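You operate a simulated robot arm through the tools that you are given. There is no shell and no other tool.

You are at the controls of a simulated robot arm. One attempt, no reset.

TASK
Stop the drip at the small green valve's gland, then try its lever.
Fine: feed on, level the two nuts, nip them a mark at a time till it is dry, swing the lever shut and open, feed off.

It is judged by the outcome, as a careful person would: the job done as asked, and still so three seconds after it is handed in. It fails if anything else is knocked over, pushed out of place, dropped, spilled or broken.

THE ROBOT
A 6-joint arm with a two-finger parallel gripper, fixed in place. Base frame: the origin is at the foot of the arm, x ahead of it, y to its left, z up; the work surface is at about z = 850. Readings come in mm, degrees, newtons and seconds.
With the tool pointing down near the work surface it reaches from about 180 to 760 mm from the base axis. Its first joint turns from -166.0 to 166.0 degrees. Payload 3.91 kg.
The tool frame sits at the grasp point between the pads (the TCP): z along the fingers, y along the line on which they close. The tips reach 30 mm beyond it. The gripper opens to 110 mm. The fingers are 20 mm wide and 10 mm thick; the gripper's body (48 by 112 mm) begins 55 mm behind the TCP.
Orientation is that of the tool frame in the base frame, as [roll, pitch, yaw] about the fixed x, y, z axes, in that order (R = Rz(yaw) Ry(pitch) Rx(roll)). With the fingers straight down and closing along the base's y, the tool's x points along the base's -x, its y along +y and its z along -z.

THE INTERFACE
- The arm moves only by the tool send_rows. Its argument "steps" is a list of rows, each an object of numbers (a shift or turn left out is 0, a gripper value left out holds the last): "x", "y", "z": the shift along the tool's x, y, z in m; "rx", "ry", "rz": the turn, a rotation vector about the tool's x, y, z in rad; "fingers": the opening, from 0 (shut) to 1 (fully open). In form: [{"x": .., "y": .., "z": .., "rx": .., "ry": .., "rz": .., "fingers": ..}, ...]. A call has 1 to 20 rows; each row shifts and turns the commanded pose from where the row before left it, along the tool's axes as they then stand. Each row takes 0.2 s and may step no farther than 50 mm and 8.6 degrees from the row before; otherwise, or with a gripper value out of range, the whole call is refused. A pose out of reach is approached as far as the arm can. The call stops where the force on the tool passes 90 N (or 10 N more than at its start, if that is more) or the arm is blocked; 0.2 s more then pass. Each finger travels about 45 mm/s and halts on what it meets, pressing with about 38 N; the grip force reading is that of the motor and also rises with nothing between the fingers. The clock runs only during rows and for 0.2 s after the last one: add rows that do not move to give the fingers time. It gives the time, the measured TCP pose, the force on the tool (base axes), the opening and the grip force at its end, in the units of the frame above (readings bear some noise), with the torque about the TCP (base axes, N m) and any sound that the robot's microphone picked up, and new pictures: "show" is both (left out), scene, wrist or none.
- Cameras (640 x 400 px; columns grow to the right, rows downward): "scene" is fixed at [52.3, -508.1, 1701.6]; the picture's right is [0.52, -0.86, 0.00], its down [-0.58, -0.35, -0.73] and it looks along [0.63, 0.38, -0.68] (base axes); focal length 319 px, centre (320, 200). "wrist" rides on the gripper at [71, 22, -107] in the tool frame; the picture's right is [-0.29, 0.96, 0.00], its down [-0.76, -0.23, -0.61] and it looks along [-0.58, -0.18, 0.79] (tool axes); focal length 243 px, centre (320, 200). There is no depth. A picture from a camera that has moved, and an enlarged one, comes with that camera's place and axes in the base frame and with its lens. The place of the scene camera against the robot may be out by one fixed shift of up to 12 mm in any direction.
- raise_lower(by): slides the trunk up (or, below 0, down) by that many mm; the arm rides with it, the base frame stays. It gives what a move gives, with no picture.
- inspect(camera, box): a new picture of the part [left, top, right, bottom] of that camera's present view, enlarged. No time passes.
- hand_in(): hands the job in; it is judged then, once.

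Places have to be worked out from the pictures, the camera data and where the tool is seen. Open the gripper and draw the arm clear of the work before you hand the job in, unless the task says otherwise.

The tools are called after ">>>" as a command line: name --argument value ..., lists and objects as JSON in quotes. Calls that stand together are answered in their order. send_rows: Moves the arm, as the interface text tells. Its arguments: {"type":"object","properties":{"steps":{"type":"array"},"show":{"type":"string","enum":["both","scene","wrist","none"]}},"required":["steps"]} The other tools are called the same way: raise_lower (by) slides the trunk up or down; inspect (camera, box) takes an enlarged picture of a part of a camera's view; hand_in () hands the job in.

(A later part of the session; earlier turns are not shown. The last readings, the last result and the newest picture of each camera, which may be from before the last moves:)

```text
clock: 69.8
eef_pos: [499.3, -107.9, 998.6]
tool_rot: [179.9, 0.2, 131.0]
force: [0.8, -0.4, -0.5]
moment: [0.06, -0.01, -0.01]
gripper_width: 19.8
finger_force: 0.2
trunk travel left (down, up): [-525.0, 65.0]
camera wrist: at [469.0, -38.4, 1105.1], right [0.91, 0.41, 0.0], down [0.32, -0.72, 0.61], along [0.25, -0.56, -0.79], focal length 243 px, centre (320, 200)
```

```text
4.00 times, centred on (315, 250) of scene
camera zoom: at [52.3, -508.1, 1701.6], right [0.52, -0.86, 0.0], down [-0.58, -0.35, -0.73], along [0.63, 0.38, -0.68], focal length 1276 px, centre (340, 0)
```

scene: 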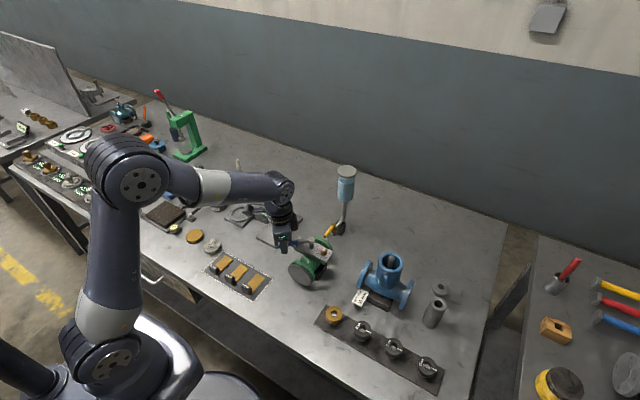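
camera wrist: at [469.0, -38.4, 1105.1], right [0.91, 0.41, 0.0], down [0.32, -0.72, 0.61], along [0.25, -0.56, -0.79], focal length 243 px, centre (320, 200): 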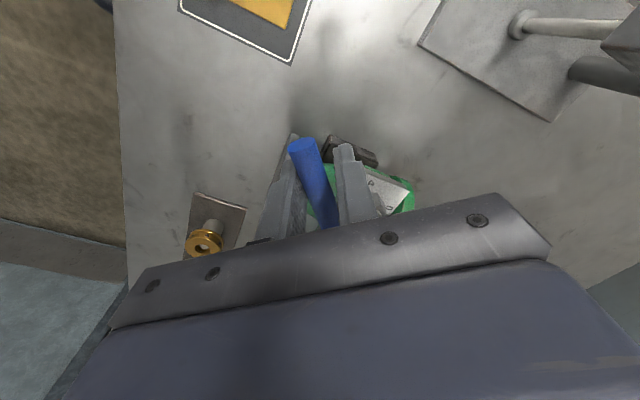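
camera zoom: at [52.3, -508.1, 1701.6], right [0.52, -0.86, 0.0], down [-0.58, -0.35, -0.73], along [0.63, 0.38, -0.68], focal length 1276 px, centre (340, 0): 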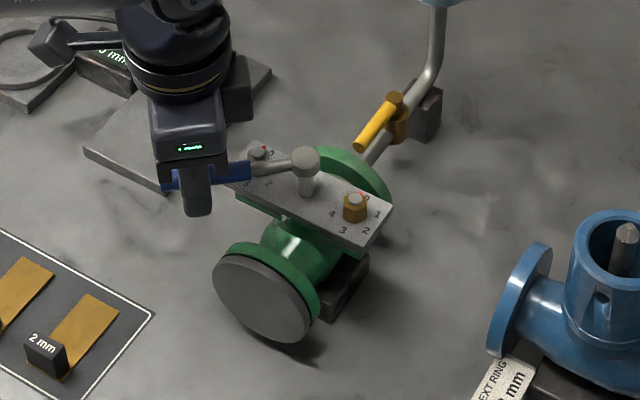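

Halfway round and still dry and free. I go on another 36°, to about 85°, and check before the end.

>>> send_rows --steps '[{"x": -0.0003, "y": 0.0069, "rz": 0.0873}, {"x": -0.0003, "y": 0.0069, "rz": 0.0873}, {"x": -0.0003, "y": 0.0069, "rz": 0.0873}, {"x": -0.0003, "y": 0.0069, "rz": 0.0873}, {"x": -0.0003, "y": 0.0069, "rz": 0.0873}, {"x": -0.0003, "y": 0.0069, "rz": 0.0873}, {"x": -0.0003, "y": 0.0069, "rz": 0.0873}]'

>>> inspect --camera "wrist" --box '[200, 40, 440, 230]'

>>> inspect --camera "scene" --box '[270, 200, 360, 300]'

```text
clock: 71.4
eef_pos: [542.2, -90.4, 999.4]
tool_rot: [179.8, 0.1, 96.0]
force: [-0.5, -0.1, -0.2]
moment: [-0.01, 0.01, 0.02]
gripper_width: 20.3
finger_force: 0.6
trunk travel left (down, up): [-525.0, 65.0]
camera wrist: at [557.2, -14.5, 1105.4], right [0.98, -0.19, 0.0], down [-0.15, -0.78, 0.61], along [-0.11, -0.6, -0.79], focal length 243 px, centre (320, 200)
```

scene: 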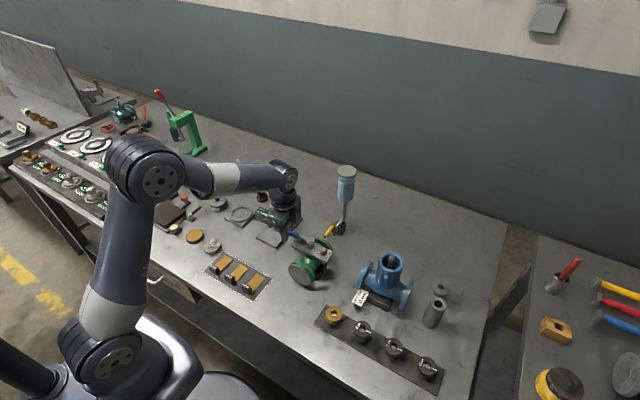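
wrist: 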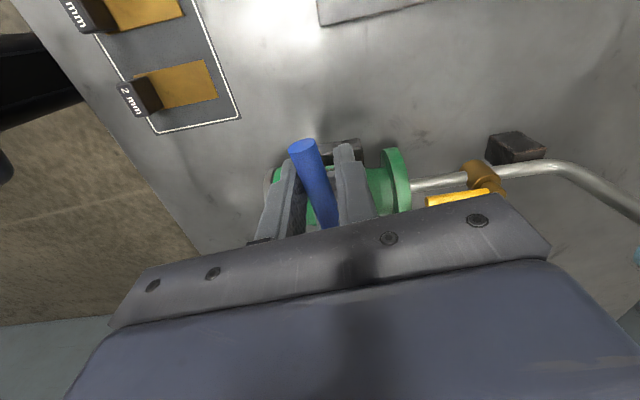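

```text
2.11 times, centred on (320, 135) of wrist
camera zoom: at [557.2, -14.5, 1105.4], right [0.98, -0.19, 0.0], down [-0.15, -0.78, 0.61], along [-0.11, -0.6, -0.79], focal length 511 px, centre (320, 337)
```

zoom: 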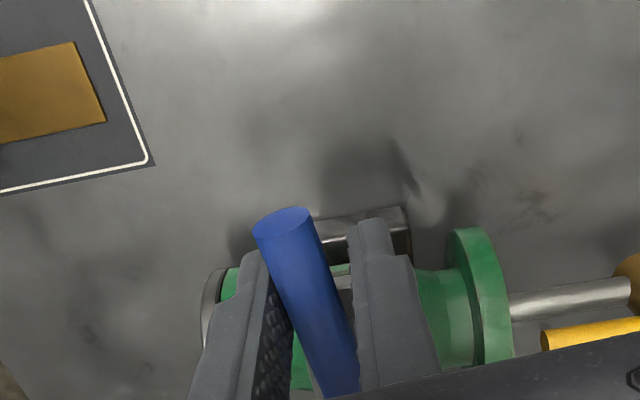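

```text
4.00 times, centred on (315, 250) of scene
camera zoom: at [52.3, -508.1, 1701.6], right [0.52, -0.86, 0.0], down [-0.58, -0.35, -0.73], along [0.63, 0.38, -0.68], focal length 1276 px, centre (340, 0)
```

zoom: 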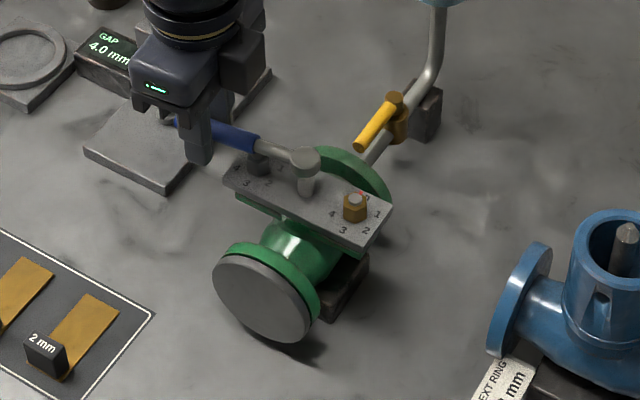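

About 84° round. I finish in 2° steps, watching for the shut stop.

>>> send_rows --steps '[{"y": 0.0027, "rz": 0.0349}, {"y": 0.0027, "rz": 0.0349}, {"y": 0.0027, "rz": 0.0349}, {}]' --show "wrist"

>>> inspect --camera "wrist" --box '[200, 40, 440, 230]'

>>> inspect --camera "scene" --box '[270, 200, 360, 300]'

```text
clock: 72.4
eef_pos: [550.0, -87.7, 998.8]
tool_rot: [179.8, -0.1, 89.9]
force: [-0.7, 0.4, -0.1]
moment: [-0.01, -0.01, -0.02]
gripper_width: 20.0
finger_force: 0.0
trunk travel left (down, up): [-525.0, 65.0]
camera wrist: at [572.9, -15.7, 1105.8], right [0.96, -0.29, 0.0], down [-0.23, -0.76, 0.61], along [-0.17, -0.58, -0.79], focal length 243 px, centre (320, 200)
```

wrist: 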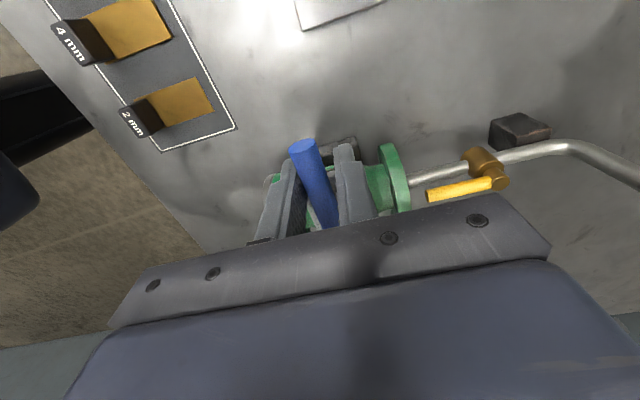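

```text
2.11 times, centred on (320, 135) of wrist
camera zoom: at [572.9, -15.7, 1105.8], right [0.96, -0.29, 0.0], down [-0.23, -0.76, 0.61], along [-0.17, -0.58, -0.79], focal length 511 px, centre (320, 337)
```

zoom: 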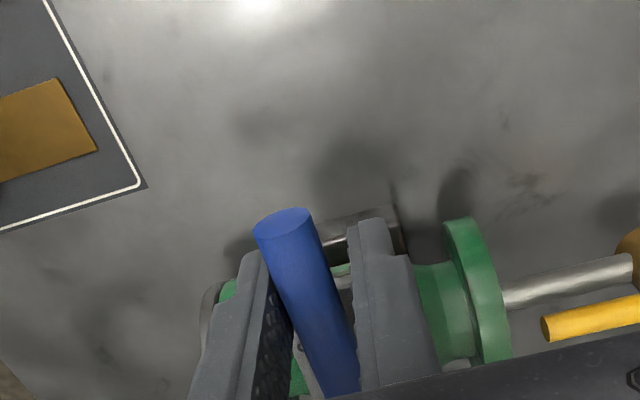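

```text
4.00 times, centred on (315, 250) of scene
camera zoom: at [52.3, -508.1, 1701.6], right [0.52, -0.86, 0.0], down [-0.58, -0.35, -0.73], along [0.63, 0.38, -0.68], focal length 1276 px, centre (340, 0)
```

zoom: 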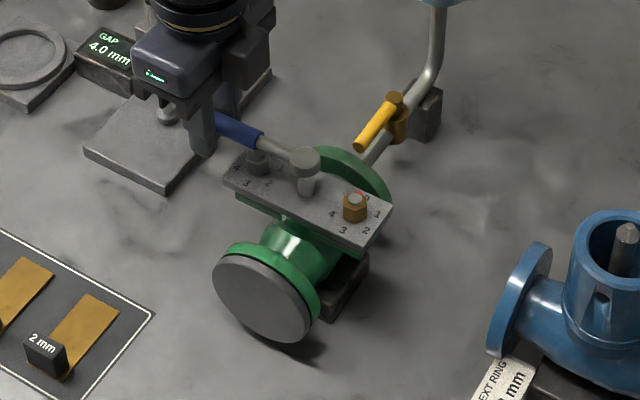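

The lever's end is at about (548, -64), within 2–3° of square across the pipe. I nudge a little further until the stop is felt.

>>> send_rows --steps '[{"y": 0.0015, "rz": 0.0175}, {"y": 0.0015, "rz": 0.0175}, {}]' --show "wrist"

>>> inspect --camera "wrist" --box '[200, 40, 440, 230]'

```text
clock: 73.2
eef_pos: [553.3, -88.8, 999.5]
tool_rot: [179.8, 0.0, 88.1]
force: [-4.4, -1.7, 0.5]
moment: [-0.06, 0.05, 0.09]
gripper_width: 21.8
finger_force: 1.7
trunk travel left (down, up): [-525.0, 65.0]
camera wrist: at [577.9, -16.6, 1105.8], right [0.95, -0.32, 0.0], down [-0.26, -0.75, 0.61], along [-0.19, -0.58, -0.79], focal length 243 px, centre (320, 200)
```

wrist: 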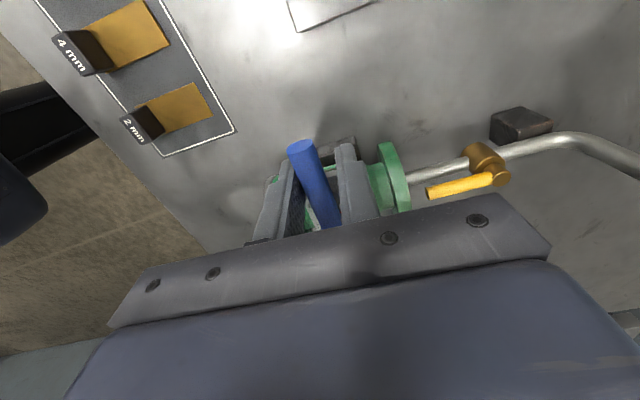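

```text
2.11 times, centred on (320, 135) of wrist
camera zoom: at [577.9, -16.6, 1105.8], right [0.95, -0.32, 0.0], down [-0.26, -0.75, 0.61], along [-0.19, -0.58, -0.79], focal length 511 px, centre (320, 337)
```

zoom: 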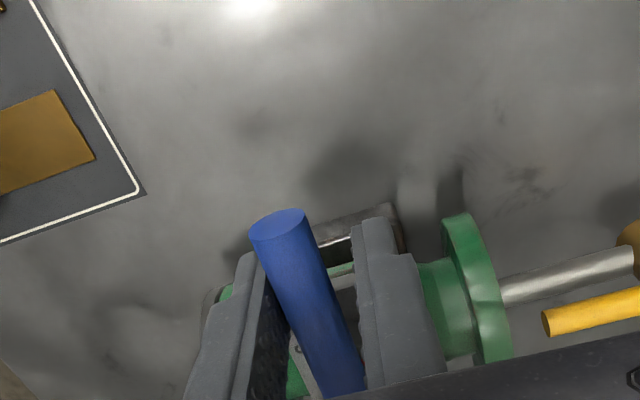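

I feel the stop (about 4 N): the lever is shut, square across. Now I swing it back the same way to open, half at first.

>>> send_rows --steps '[{"x": -0.0003, "y": -0.0069, "rz": -0.0873}, {"x": -0.0003, "y": -0.0069, "rz": -0.0873}, {"x": -0.0003, "y": -0.0069, "rz": -0.0873}, {"x": -0.0003, "y": -0.0069, "rz": -0.0873}, {"x": -0.0003, "y": -0.0069, "rz": -0.0873}, {"x": -0.0003, "y": -0.0069, "rz": -0.0873}, {"x": -0.0003, "y": -0.0069, "rz": -0.0873}, {"x": -0.0003, "y": -0.0069, "rz": -0.0873}, {"x": -0.0003, "y": -0.0069, "rz": -0.0873}]' --show "wrist"

>>> inspect --camera "wrist" --box '[200, 40, 440, 230]'

>>> inspect --camera "scene" --box '[270, 200, 360, 300]'

```text
clock: 75.2
eef_pos: [495.9, -109.9, 998.0]
tool_rot: [179.9, 0.2, 133.1]
force: [-0.1, -0.4, 0.1]
moment: [0.0, 0.02, 0.02]
gripper_width: 20.0
finger_force: 0.2
trunk travel left (down, up): [-525.0, 65.0]
camera wrist: at [464.2, -41.1, 1105.2], right [0.9, 0.44, 0.0], down [0.35, -0.71, 0.61], along [0.27, -0.55, -0.79], focal length 243 px, centre (320, 200)
```

wrist: 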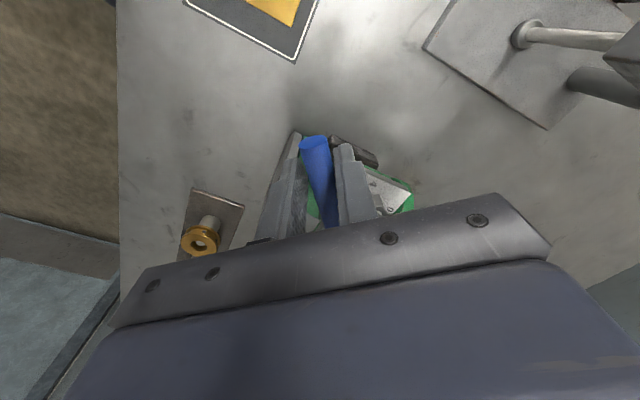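

```text
2.11 times, centred on (320, 135) of wrist
camera zoom: at [464.2, -41.1, 1105.2], right [0.9, 0.44, 0.0], down [0.35, -0.71, 0.61], along [0.27, -0.55, -0.79], focal length 511 px, centre (320, 337)
```

zoom: 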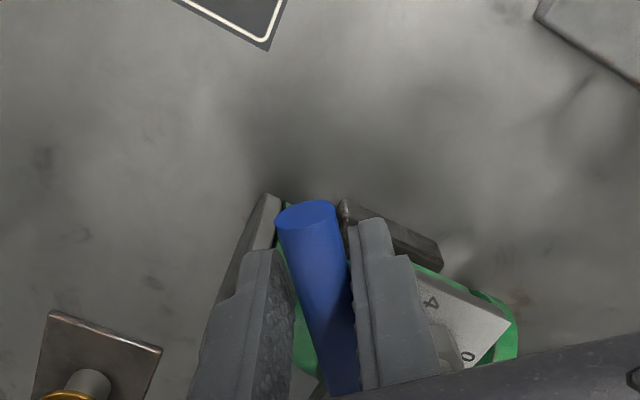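

```text
4.00 times, centred on (315, 250) of scene
camera zoom: at [52.3, -508.1, 1701.6], right [0.52, -0.86, 0.0], down [-0.58, -0.35, -0.73], along [0.63, 0.38, -0.68], focal length 1276 px, centre (340, 0)
```

zoom: 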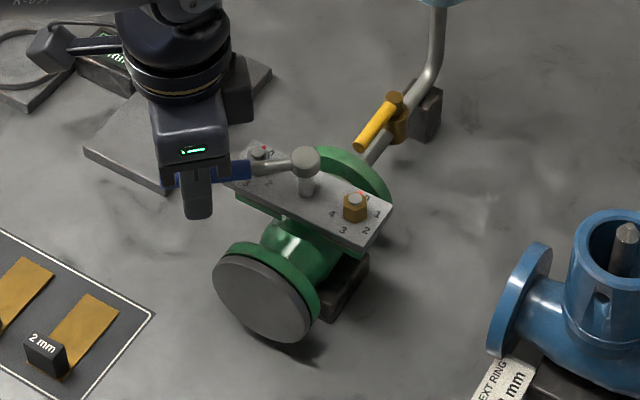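

The lever comes back freely and the gland stays dry. I continue to nearly open.

>>> send_rows --steps '[{"x": -0.0003, "y": -0.0069, "rz": -0.0873}, {"x": -0.0003, "y": -0.0069, "rz": -0.0873}, {"x": -0.0003, "y": -0.0069, "rz": -0.0873}, {"x": -0.0003, "y": -0.0069, "rz": -0.0873}, {"x": -0.0003, "y": -0.0069, "rz": -0.0873}, {"x": -0.0003, "y": -0.0069, "rz": -0.0873}, {"x": -0.0003, "y": -0.0069, "rz": -0.0873}, {"x": -0.0003, "y": -0.0069, "rz": -0.0873}, {"x": -0.0001, "y": -0.0041, "rz": -0.0524}]' --show "wrist"

>>> inspect --camera "wrist" --box '[200, 40, 440, 230]'

>>> inspect --camera "scene" --box '[270, 200, 360, 300]'

```text
clock: 77.2
eef_pos: [472.8, -161.9, 998.8]
tool_rot: [-180.0, 0.1, 176.1]
force: [-0.3, 0.9, -0.5]
moment: [-0.01, -0.03, 0.03]
gripper_width: 20.2
finger_force: 0.0
trunk travel left (down, up): [-525.0, 65.0]
camera wrist: at [403.0, -134.2, 1105.1], right [0.35, 0.93, 0.0], down [0.74, -0.28, 0.61], along [0.57, -0.22, -0.79], focal length 243 px, centre (320, 200)
```

wrist: 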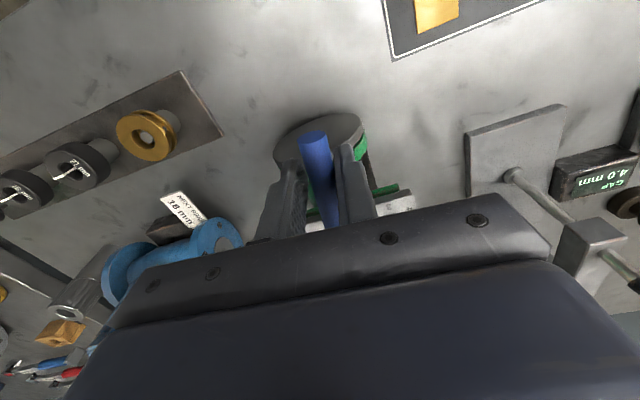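

```text
2.11 times, centred on (320, 135) of wrist
camera zoom: at [403.0, -134.2, 1105.1], right [0.35, 0.93, 0.0], down [0.74, -0.28, 0.61], along [0.57, -0.22, -0.79], focal length 511 px, centre (320, 337)
```

zoom: 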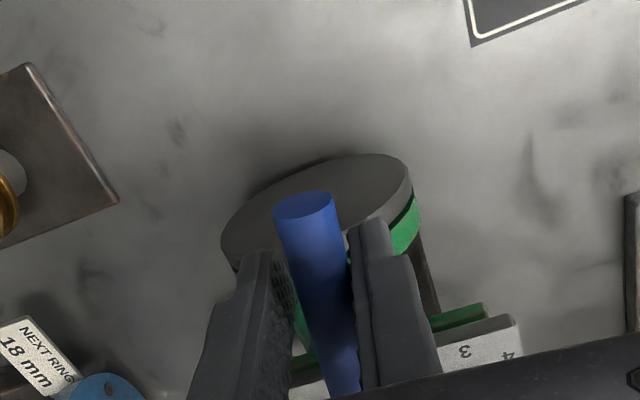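

```text
4.00 times, centred on (315, 250) of scene
camera zoom: at [52.3, -508.1, 1701.6], right [0.52, -0.86, 0.0], down [-0.58, -0.35, -0.73], along [0.63, 0.38, -0.68], focal length 1276 px, centre (340, 0)
```

zoom: 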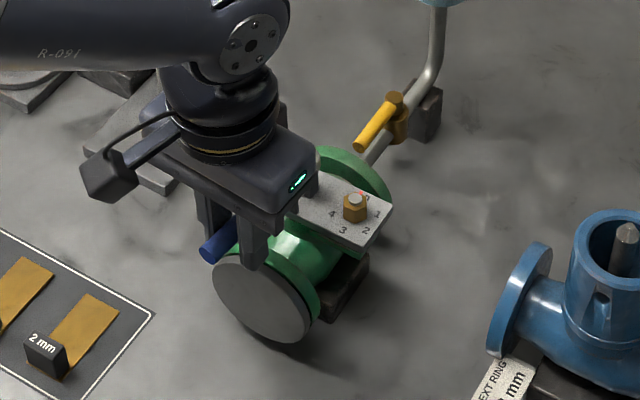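

About 4° of tool angle left plus the finger play. I finish in small steps until the open stop is felt.

>>> send_rows --steps '[{"y": -0.0027, "rz": -0.0349}, {"y": -0.0027, "rz": -0.0349}, {"y": -0.0014, "rz": -0.0175}, {}]' --show "none"

>>> inspect --camera "wrist" --box '[200, 40, 440, 230]'

```text
clock: 78.2
eef_pos: [471.0, -168.9, 998.3]
tool_rot: [-180.0, 0.1, -178.9]
force: [0.3, 0.7, 0.3]
moment: [-0.02, 0.01, 0.0]
gripper_width: 19.8
finger_force: 0.3
trunk travel left (down, up): [-525.0, 65.0]
```

```text
2.11 times, centred on (320, 135) of wrist
camera zoom: at [400.6, -147.0, 1105.1], right [0.27, 0.96, 0.0], down [0.76, -0.22, 0.61], along [0.59, -0.17, -0.79], focal length 511 px, centre (320, 337)
```

zoom: 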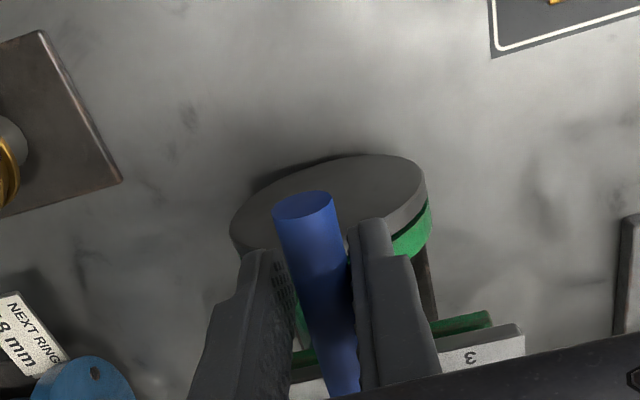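

The lever end is at y ≈ -164 against -168 at the start, about 2° short of open. I nudge on until the stop is felt.

>>> send_rows --steps '[{"y": -0.0014, "rz": -0.0087}, {"y": -0.0014, "rz": -0.0087}, {}]' --show "none"

>>> send_rows --steps '[{"y": -0.001}, {}]' --show "none"

>>> inspect --camera "wrist" --box '[200, 40, 440, 230]'

```text
clock: 79.0
eef_pos: [471.7, -171.5, 998.9]
tool_rot: [-179.9, 0.3, -178.0]
force: [-0.3, 0.5, 0.5]
moment: [-0.02, 0.0, 0.0]
gripper_width: 19.9
finger_force: 0.3
trunk travel left (down, up): [-525.0, 65.0]
```

```text
clock: 79.6
eef_pos: [471.8, -171.9, 997.4]
tool_rot: [-179.9, 0.1, -177.9]
force: [-0.4, 2.0, 1.4]
moment: [0.0, -0.03, -0.03]
gripper_width: 20.5
finger_force: 0.4
trunk travel left (down, up): [-525.0, 65.0]
```

```text
2.11 times, centred on (320, 135) of wrist
camera zoom: at [400.3, -151.8, 1105.0], right [0.26, 0.97, 0.0], down [0.77, -0.2, 0.61], along [0.59, -0.16, -0.79], focal length 511 px, centre (320, 337)
```

zoom: 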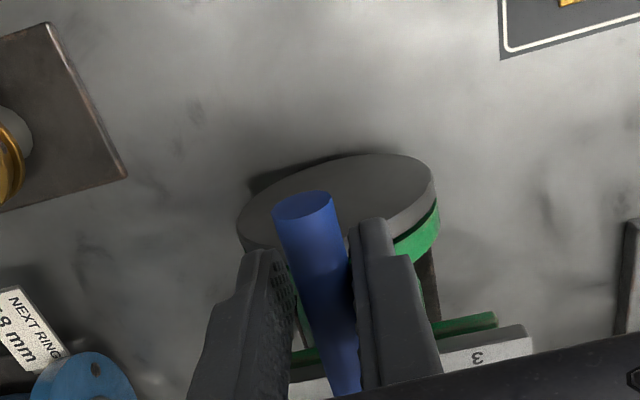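

The lever end is back at y ≈ -168 with a light stop load. One last 0.8 mm nudge to be sure it is home, then I open the fingers and rise.

>>> send_rows --steps '[{"y": -0.0008}, {}]' --show "none"

>>> send_rows --steps '[{"y": 0.003, "fingers": 0.36}, {}, {"z": -0.035}, {"z": -0.035}, {}]'

>>> inspect --camera "wrist" --box '[200, 40, 440, 230]'

>>> inspect --camera "scene" --box '[270, 200, 360, 300]'

```text
clock: 80.2
eef_pos: [471.1, -173.6, 1000.3]
tool_rot: [-180.0, 0.2, -178.1]
force: [0.6, 2.7, -1.9]
moment: [0.0, -0.01, -0.02]
gripper_width: 21.3
finger_force: 1.5
trunk travel left (down, up): [-525.0, 65.0]
```

```text
clock: 81.4
eef_pos: [470.6, -169.3, 1068.1]
tool_rot: [-180.0, 0.2, -178.0]
force: [-0.2, -0.1, -0.3]
moment: [0.03, 0.01, 0.04]
gripper_width: 39.8
finger_force: 0.1
trunk travel left (down, up): [-525.0, 65.0]
camera wrist: at [400.0, -149.1, 1174.9], right [0.26, 0.97, 0.0], down [0.77, -0.2, 0.61], along [0.59, -0.16, -0.79], focal length 243 px, centre (320, 200)
```

scene: 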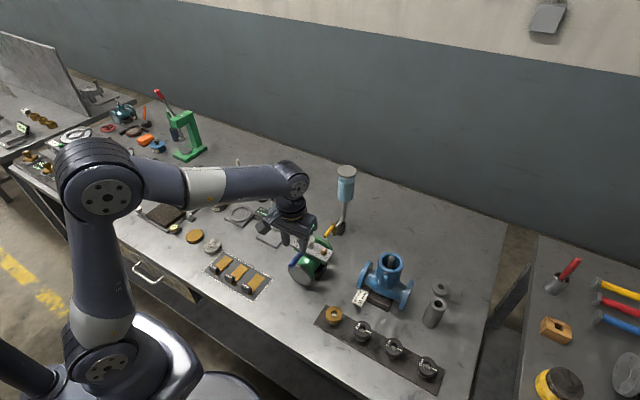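
wrist: 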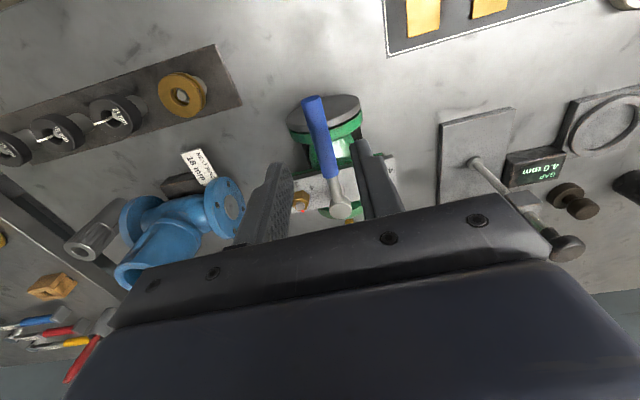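

```text
2.11 times, centred on (320, 135) of wrist
camera zoom: at [400.0, -149.1, 1174.9], right [0.26, 0.97, 0.0], down [0.77, -0.2, 0.61], along [0.59, -0.16, -0.79], focal length 511 px, centre (320, 337)
```

zoom: 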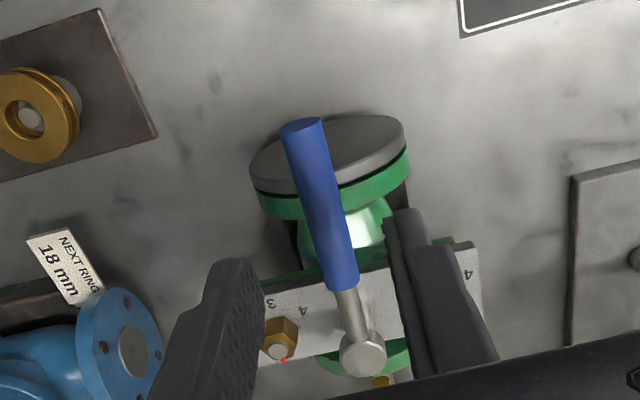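

```text
4.00 times, centred on (315, 250) of scene
camera zoom: at [52.3, -508.1, 1701.6], right [0.52, -0.86, 0.0], down [-0.58, -0.35, -0.73], along [0.63, 0.38, -0.68], focal length 1276 px, centre (340, 0)
```

zoom: 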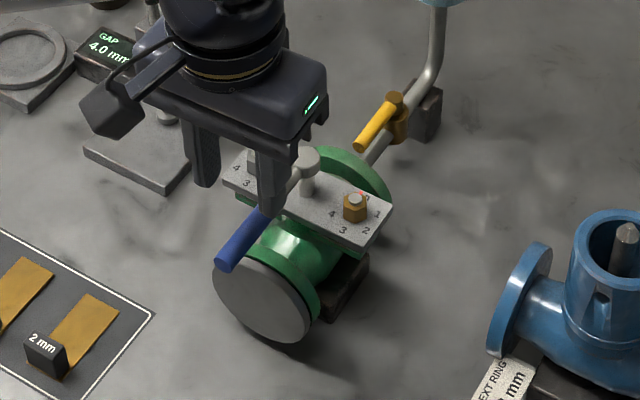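

The lever is back open, the gland is dry. Now feed off: I close the fingers, go over to the -y side of the yellow lever (it lies along the pipe from (687, -169) to (628, -168)), lean the tool 12° away from the bottle and come down beside it.

>>> send_rows --steps '[{"rz": 0.035, "fingers": 0.0}, {"x": -0.0413, "y": -0.0057}, {"x": -0.0413, "y": -0.0057}, {"x": -0.0413, "y": -0.0057}, {"x": -0.0413, "y": -0.0057}, {"ry": -0.1047}, {"ry": -0.1047}, {"x": 0.0062, "z": 0.0288}, {"x": 0.0062, "z": 0.0288}, {}]'

>>> inspect --camera "wrist" --box '[200, 40, 440, 230]'

>>> inspect --camera "scene" --box '[280, 150, 380, 290]'

```text
clock: 83.6
eef_pos: [637.5, -193.7, 1010.4]
tool_rot: [-179.9, 12.1, 180.0]
force: [0.2, -0.2, 0.3]
moment: [-0.02, 0.0, 0.03]
gripper_width: 0.1
finger_force: 37.4
trunk travel left (down, up): [-525.0, 65.0]
camera wrist: at [545.8, -170.4, 1099.0], right [0.28, 0.96, 0.06], down [0.61, -0.23, 0.76], along [0.74, -0.18, -0.65], focal length 243 px, centre (320, 200)
```

scene: 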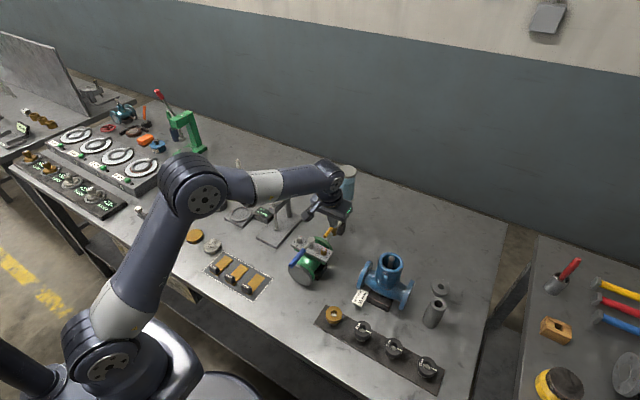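
wrist: 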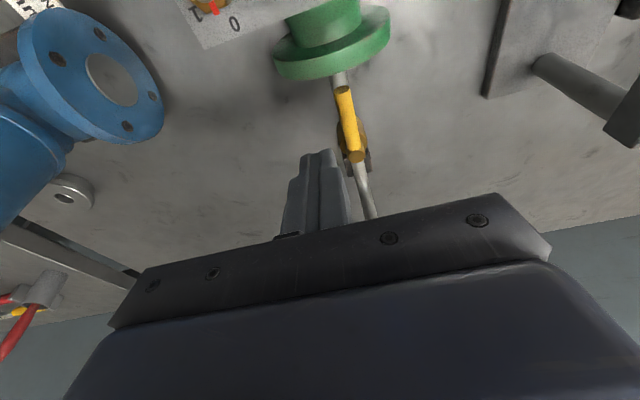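

```text
2.11 times, centred on (320, 135) of wrist
camera zoom: at [545.8, -170.4, 1099.0], right [0.28, 0.96, 0.06], down [0.61, -0.23, 0.76], along [0.74, -0.18, -0.65], focal length 511 px, centre (320, 337)
```

zoom: 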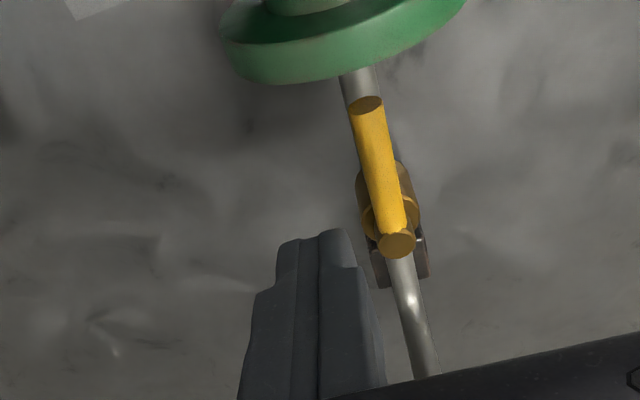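

```text
2.86 times, centred on (330, 220) of scene
camera zoom: at [52.3, -508.1, 1701.6], right [0.52, -0.86, 0.0], down [-0.58, -0.35, -0.73], along [0.63, 0.38, -0.68], focal length 911 px, centre (291, 143)
```

zoom: 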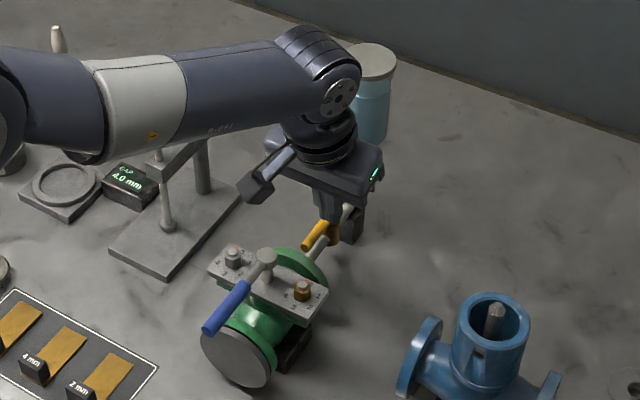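

The finger is beside the lever with a clear gap, and the gland still shows no bead. I lower 60 mm and push the lever gently along its arc to about 30°.

>>> send_rows --steps '[{"x": 0.0062, "z": 0.0293}, {"x": 0.0062, "z": 0.0293}, {}, {"x": 0.001, "y": 0.0046, "z": -0.0002}, {"x": 0.001, "y": 0.0046, "z": -0.0002}, {"x": 0.0014, "y": 0.0053, "z": -0.0003}, {"x": 0.0015, "y": 0.0053, "z": -0.0003}, {"x": 0.0001, "y": 0.0059}, {"x": 0.0002, "y": 0.0059}]'

>>> inspect --camera "wrist" --box '[200, 40, 440, 230]'

>>> inspect --camera "scene" --box '[280, 150, 380, 290]'

```text
clock: 85.6
eef_pos: [631.0, -160.4, 950.4]
tool_rot: [-180.0, 12.2, -180.0]
force: [0.1, -0.3, 0.1]
moment: [-0.01, 0.0, 0.0]
gripper_width: 0.0
finger_force: 38.1
trunk travel left (down, up): [-525.0, 65.0]
camera wrist: at [540.4, -138.4, 1038.8], right [0.28, 0.96, 0.06], down [0.61, -0.23, 0.75], along [0.74, -0.18, -0.65], focal length 243 px, centre (320, 200)
```

scene: 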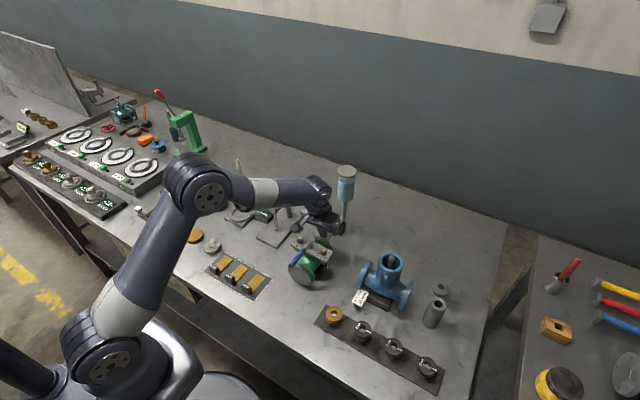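
wrist: 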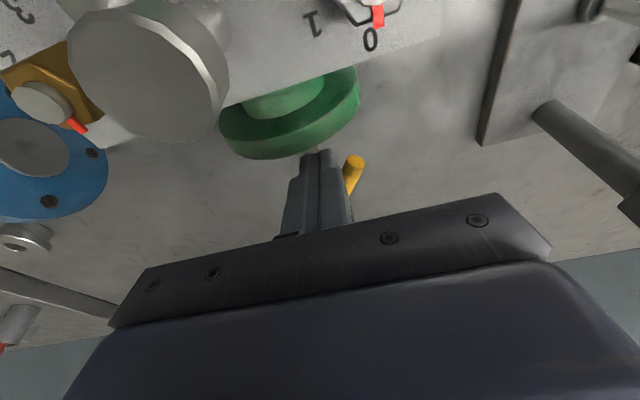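

```text
2.11 times, centred on (320, 135) of wrist
camera zoom: at [540.4, -138.4, 1038.8], right [0.28, 0.96, 0.06], down [0.61, -0.23, 0.75], along [0.74, -0.18, -0.65], focal length 511 px, centre (320, 337)
```

zoom: 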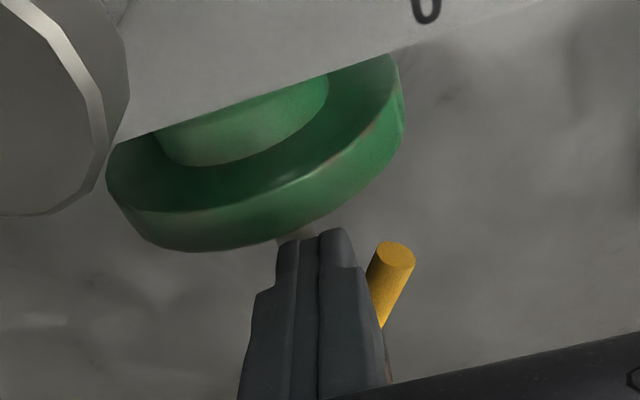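

```text
2.86 times, centred on (330, 220) of scene
camera zoom: at [52.3, -508.1, 1701.6], right [0.52, -0.86, 0.0], down [-0.58, -0.35, -0.73], along [0.63, 0.38, -0.68], focal length 911 px, centre (291, 143)
```

zoom: 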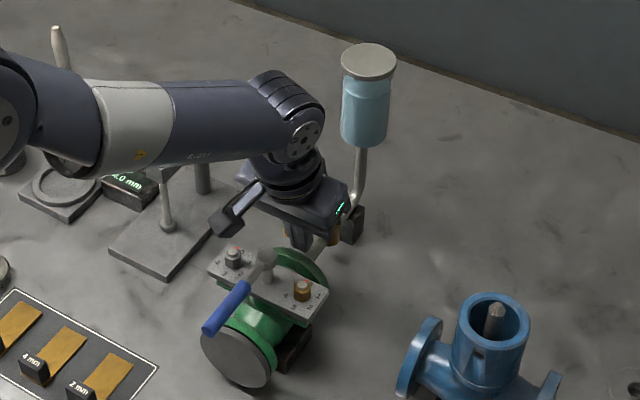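

The yellow lever turns freely, about 30° round, and both nut pointers still show 0. I carry on along the arc to about 60°.

>>> send_rows --steps '[{"x": -0.0016, "y": 0.0062, "z": 0.0003}, {"x": -0.0016, "y": 0.0062, "z": 0.0003}, {"x": -0.0034, "y": 0.0059, "z": 0.0007}, {"x": -0.0034, "y": 0.0059, "z": 0.0007}, {}]'

>>> inspect --camera "wrist" --box '[200, 40, 440, 230]'

>>> inspect --camera "scene" --box '[280, 150, 380, 290]'

```text
clock: 86.8
eef_pos: [642.5, -136.8, 950.2]
tool_rot: [-179.9, 12.1, -179.9]
force: [0.2, -0.2, 0.0]
moment: [-0.04, -0.01, 0.01]
gripper_width: 0.1
finger_force: 37.3
trunk travel left (down, up): [-525.0, 65.0]
camera wrist: at [550.7, -114.3, 1040.0], right [0.28, 0.96, 0.06], down [0.61, -0.23, 0.76], along [0.74, -0.18, -0.65], focal length 243 px, centre (320, 200)
```

scene: 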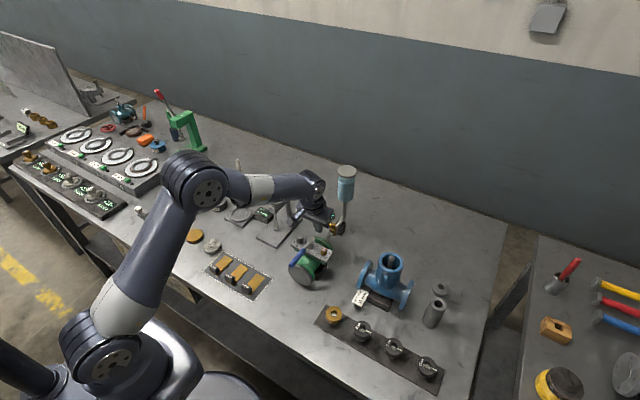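
wrist: 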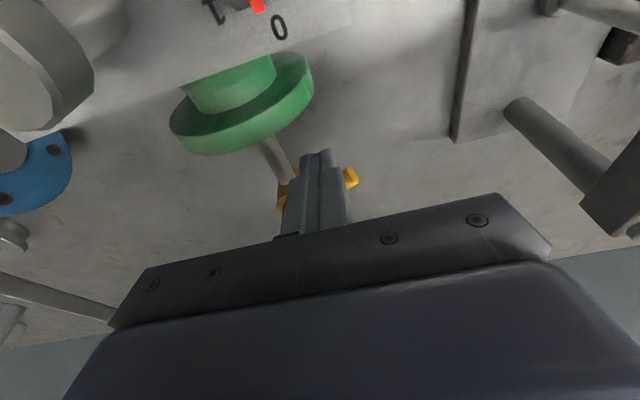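

```text
2.11 times, centred on (320, 135) of wrist
camera zoom: at [550.7, -114.3, 1040.0], right [0.28, 0.96, 0.06], down [0.61, -0.23, 0.76], along [0.74, -0.18, -0.65], focal length 511 px, centre (320, 337)
```

zoom: 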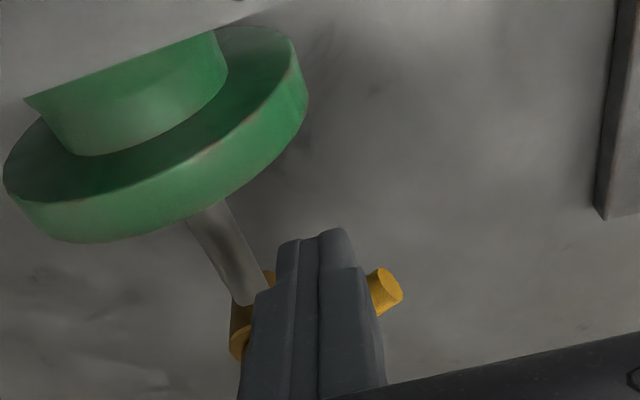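

```text
2.86 times, centred on (330, 220) of scene
camera zoom: at [52.3, -508.1, 1701.6], right [0.52, -0.86, 0.0], down [-0.58, -0.35, -0.73], along [0.63, 0.38, -0.68], focal length 911 px, centre (291, 143)
```

zoom: 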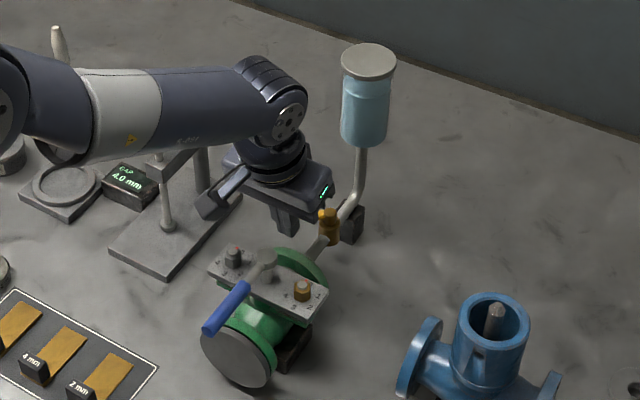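

About 60° round. I take the last part in smaller steps, to just short of square.

>>> send_rows --steps '[{"x": -0.0053, "y": 0.0049, "z": 0.0011}, {"x": -0.0053, "y": 0.0049, "z": 0.0011}, {"x": -0.0045, "y": 0.0022, "z": 0.001}, {"x": -0.0045, "y": 0.0022, "z": 0.001}, {}]'

>>> inspect --camera "wrist" --box '[200, 40, 440, 230]'

>>> inspect --camera "scene" --box '[280, 150, 380, 290]'

```text
clock: 88.0
eef_pos: [662.3, -123.8, 950.9]
tool_rot: [180.0, 12.2, -180.0]
force: [0.4, 1.2, -0.2]
moment: [0.01, -0.02, -0.02]
gripper_width: 0.0
finger_force: 38.3
trunk travel left (down, up): [-525.0, 65.0]
camera wrist: at [570.9, -99.9, 1039.7], right [0.28, 0.96, 0.06], down [0.61, -0.23, 0.76], along [0.74, -0.18, -0.65], focal length 243 px, centre (320, 200)
```

scene: 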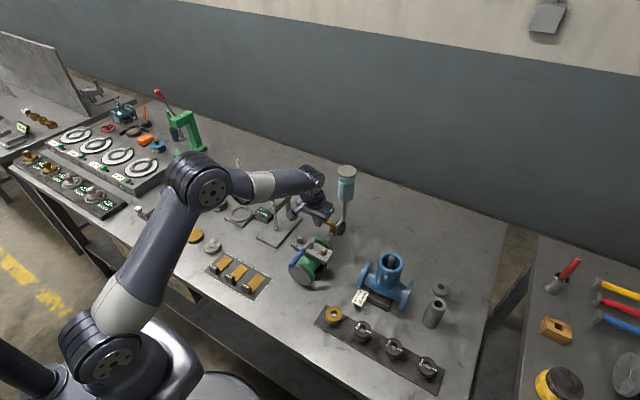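
wrist: 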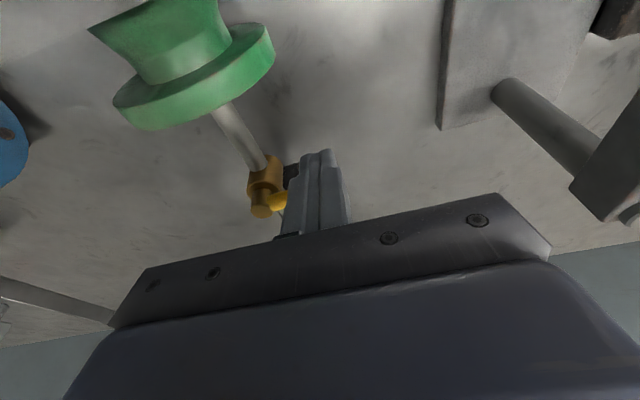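

```text
2.11 times, centred on (320, 135) of wrist
camera zoom: at [570.9, -99.9, 1039.7], right [0.28, 0.96, 0.06], down [0.61, -0.23, 0.76], along [0.74, -0.18, -0.65], focal length 511 px, centre (320, 337)
```

zoom: 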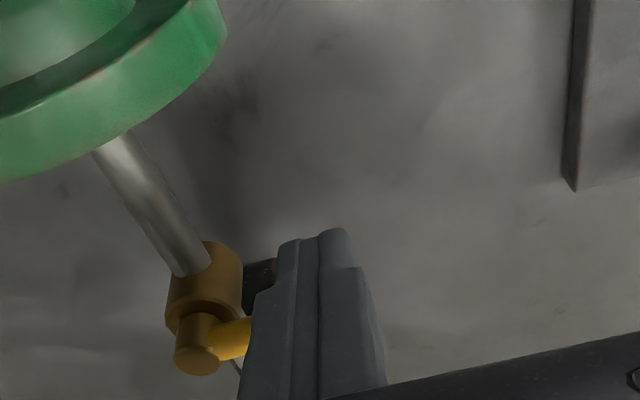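

```text
2.86 times, centred on (330, 220) of scene
camera zoom: at [52.3, -508.1, 1701.6], right [0.52, -0.86, 0.0], down [-0.58, -0.35, -0.73], along [0.63, 0.38, -0.68], focal length 911 px, centre (291, 143)
```

zoom: 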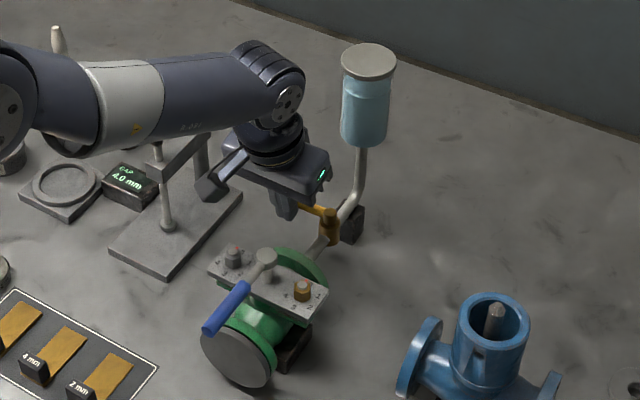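

Nearly square. I push the last few millimetres along +x in 1.5 mm steps, watching for the off stop.

>>> send_rows --steps '[{"x": -0.0015, "z": 0.0003}, {"x": -0.0015, "z": 0.0003}, {"x": -0.0015, "z": 0.0003}, {}]' --show "none"

>>> inspect --camera "scene" --box '[310, 155, 370, 245]'

```text
clock: 89.0
eef_pos: [664.5, -124.2, 950.0]
tool_rot: [-180.0, 12.0, 180.0]
force: [-12.4, 1.4, -1.2]
moment: [-0.13, 0.26, -0.06]
gripper_width: 0.2
finger_force: 37.5
trunk travel left (down, up): [-525.0, 65.0]
```

```text
4.44 times, centred on (340, 200) of scene
camera zoom: at [52.3, -508.1, 1701.6], right [0.52, -0.86, 0.0], down [-0.58, -0.35, -0.73], along [0.63, 0.38, -0.68], focal length 1418 px, centre (231, 200)
```

zoom: 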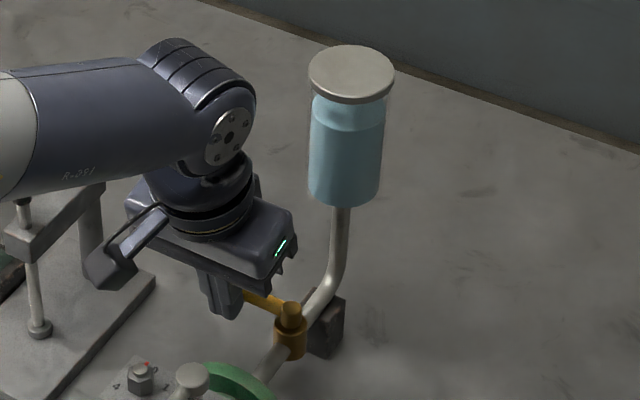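

About 12 N back against the finger: the cock is home on its off stop. I draw off toward -x, rise, stand the tool upright and look everything over.

>>> send_rows --steps '[{"x": 0.01, "z": -0.0021}, {"x": 0.01, "z": -0.0021}, {"x": -0.0083, "z": -0.0391}, {"x": -0.0083, "z": -0.0391}, {"x": -0.0083, "z": -0.0391}, {"ry": 0.1047}, {"ry": 0.1047}, {"x": 0.045}, {"x": 0.045, "fingers": 0.5}, {"x": 0.045}, {"x": 0.045, "z": -0.02}, {"x": 0.045, "z": -0.02}, {}]'

>>> inspect --camera "scene" --box '[270, 150, 380, 300]'

>>> inspect --camera "scene" --box '[285, 225, 345, 275]'

>>> inspect --camera "wrist" --box '[220, 60, 460, 230]'

```text
clock: 91.8
eef_pos: [419.5, -121.1, 1110.0]
tool_rot: [180.0, 0.3, 180.0]
force: [-0.6, -0.6, 0.3]
moment: [0.0, -0.01, 0.01]
gripper_width: 55.2
finger_force: 0.1
trunk travel left (down, up): [-525.0, 65.0]
camera wrist: at [348.6, -98.7, 1216.1], right [0.29, 0.96, 0.0], down [0.76, -0.23, 0.61], along [0.58, -0.18, -0.79], focal length 243 px, centre (320, 200)
```

scene: 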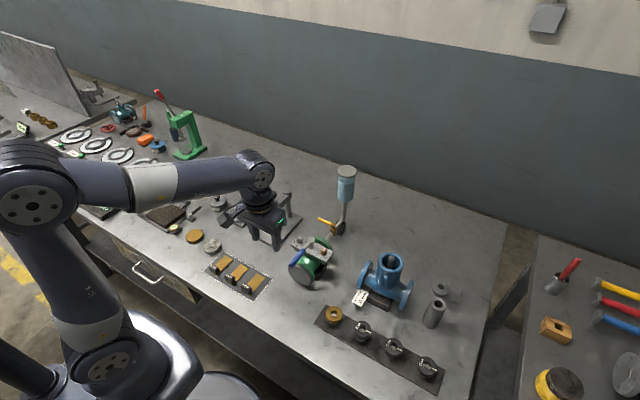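
wrist: 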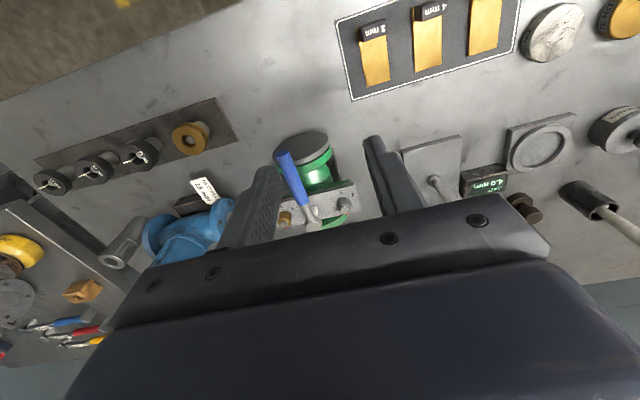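

```text
2.67 times, centred on (325, 225) of scene
camera zoom: at [52.3, -508.1, 1701.6], right [0.52, -0.86, 0.0], down [-0.58, -0.35, -0.73], along [0.63, 0.38, -0.68], focal length 851 px, centre (307, 133)
```

zoom: 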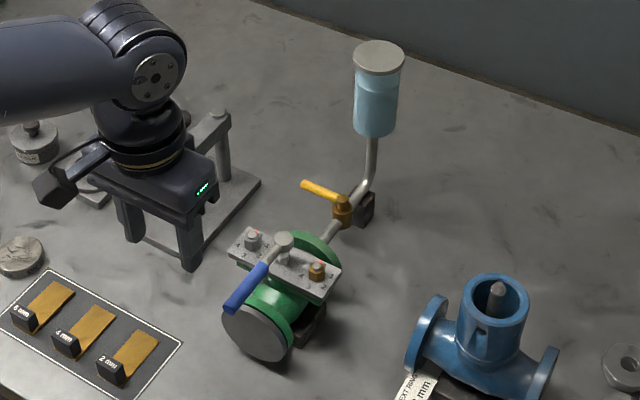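

```text
8.00 times, centred on (315, 250) of scene
camera zoom: at [52.3, -508.1, 1701.6], right [0.52, -0.86, 0.0], down [-0.58, -0.35, -0.73], along [0.63, 0.38, -0.68], focal length 2552 px, centre (360, -200)
```

zoom: 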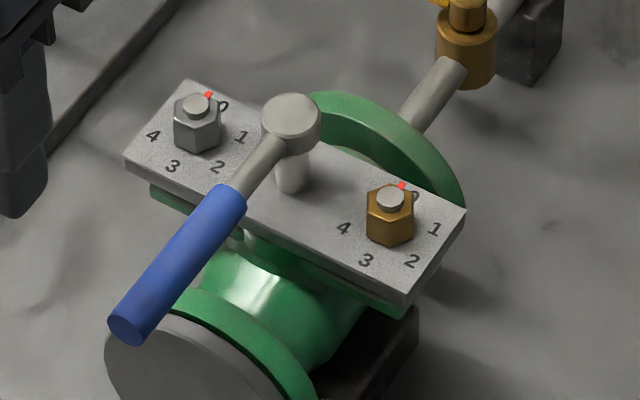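

```text
2.35 times, centred on (340, 145) of wrist
camera zoom: at [348.6, -98.7, 1216.1], right [0.29, 0.96, 0.0], down [0.76, -0.23, 0.61], along [0.58, -0.18, -0.79], focal length 571 px, centre (273, 329)
```

zoom: 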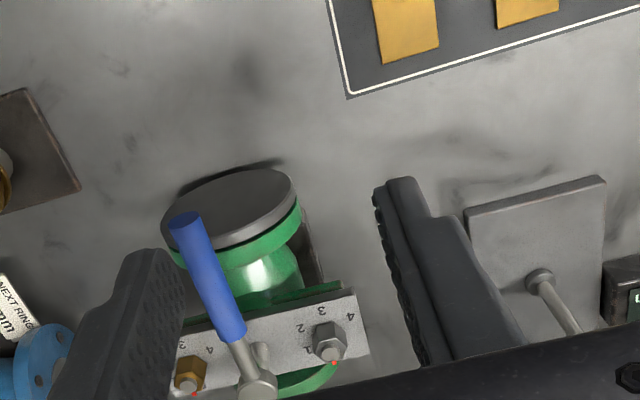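

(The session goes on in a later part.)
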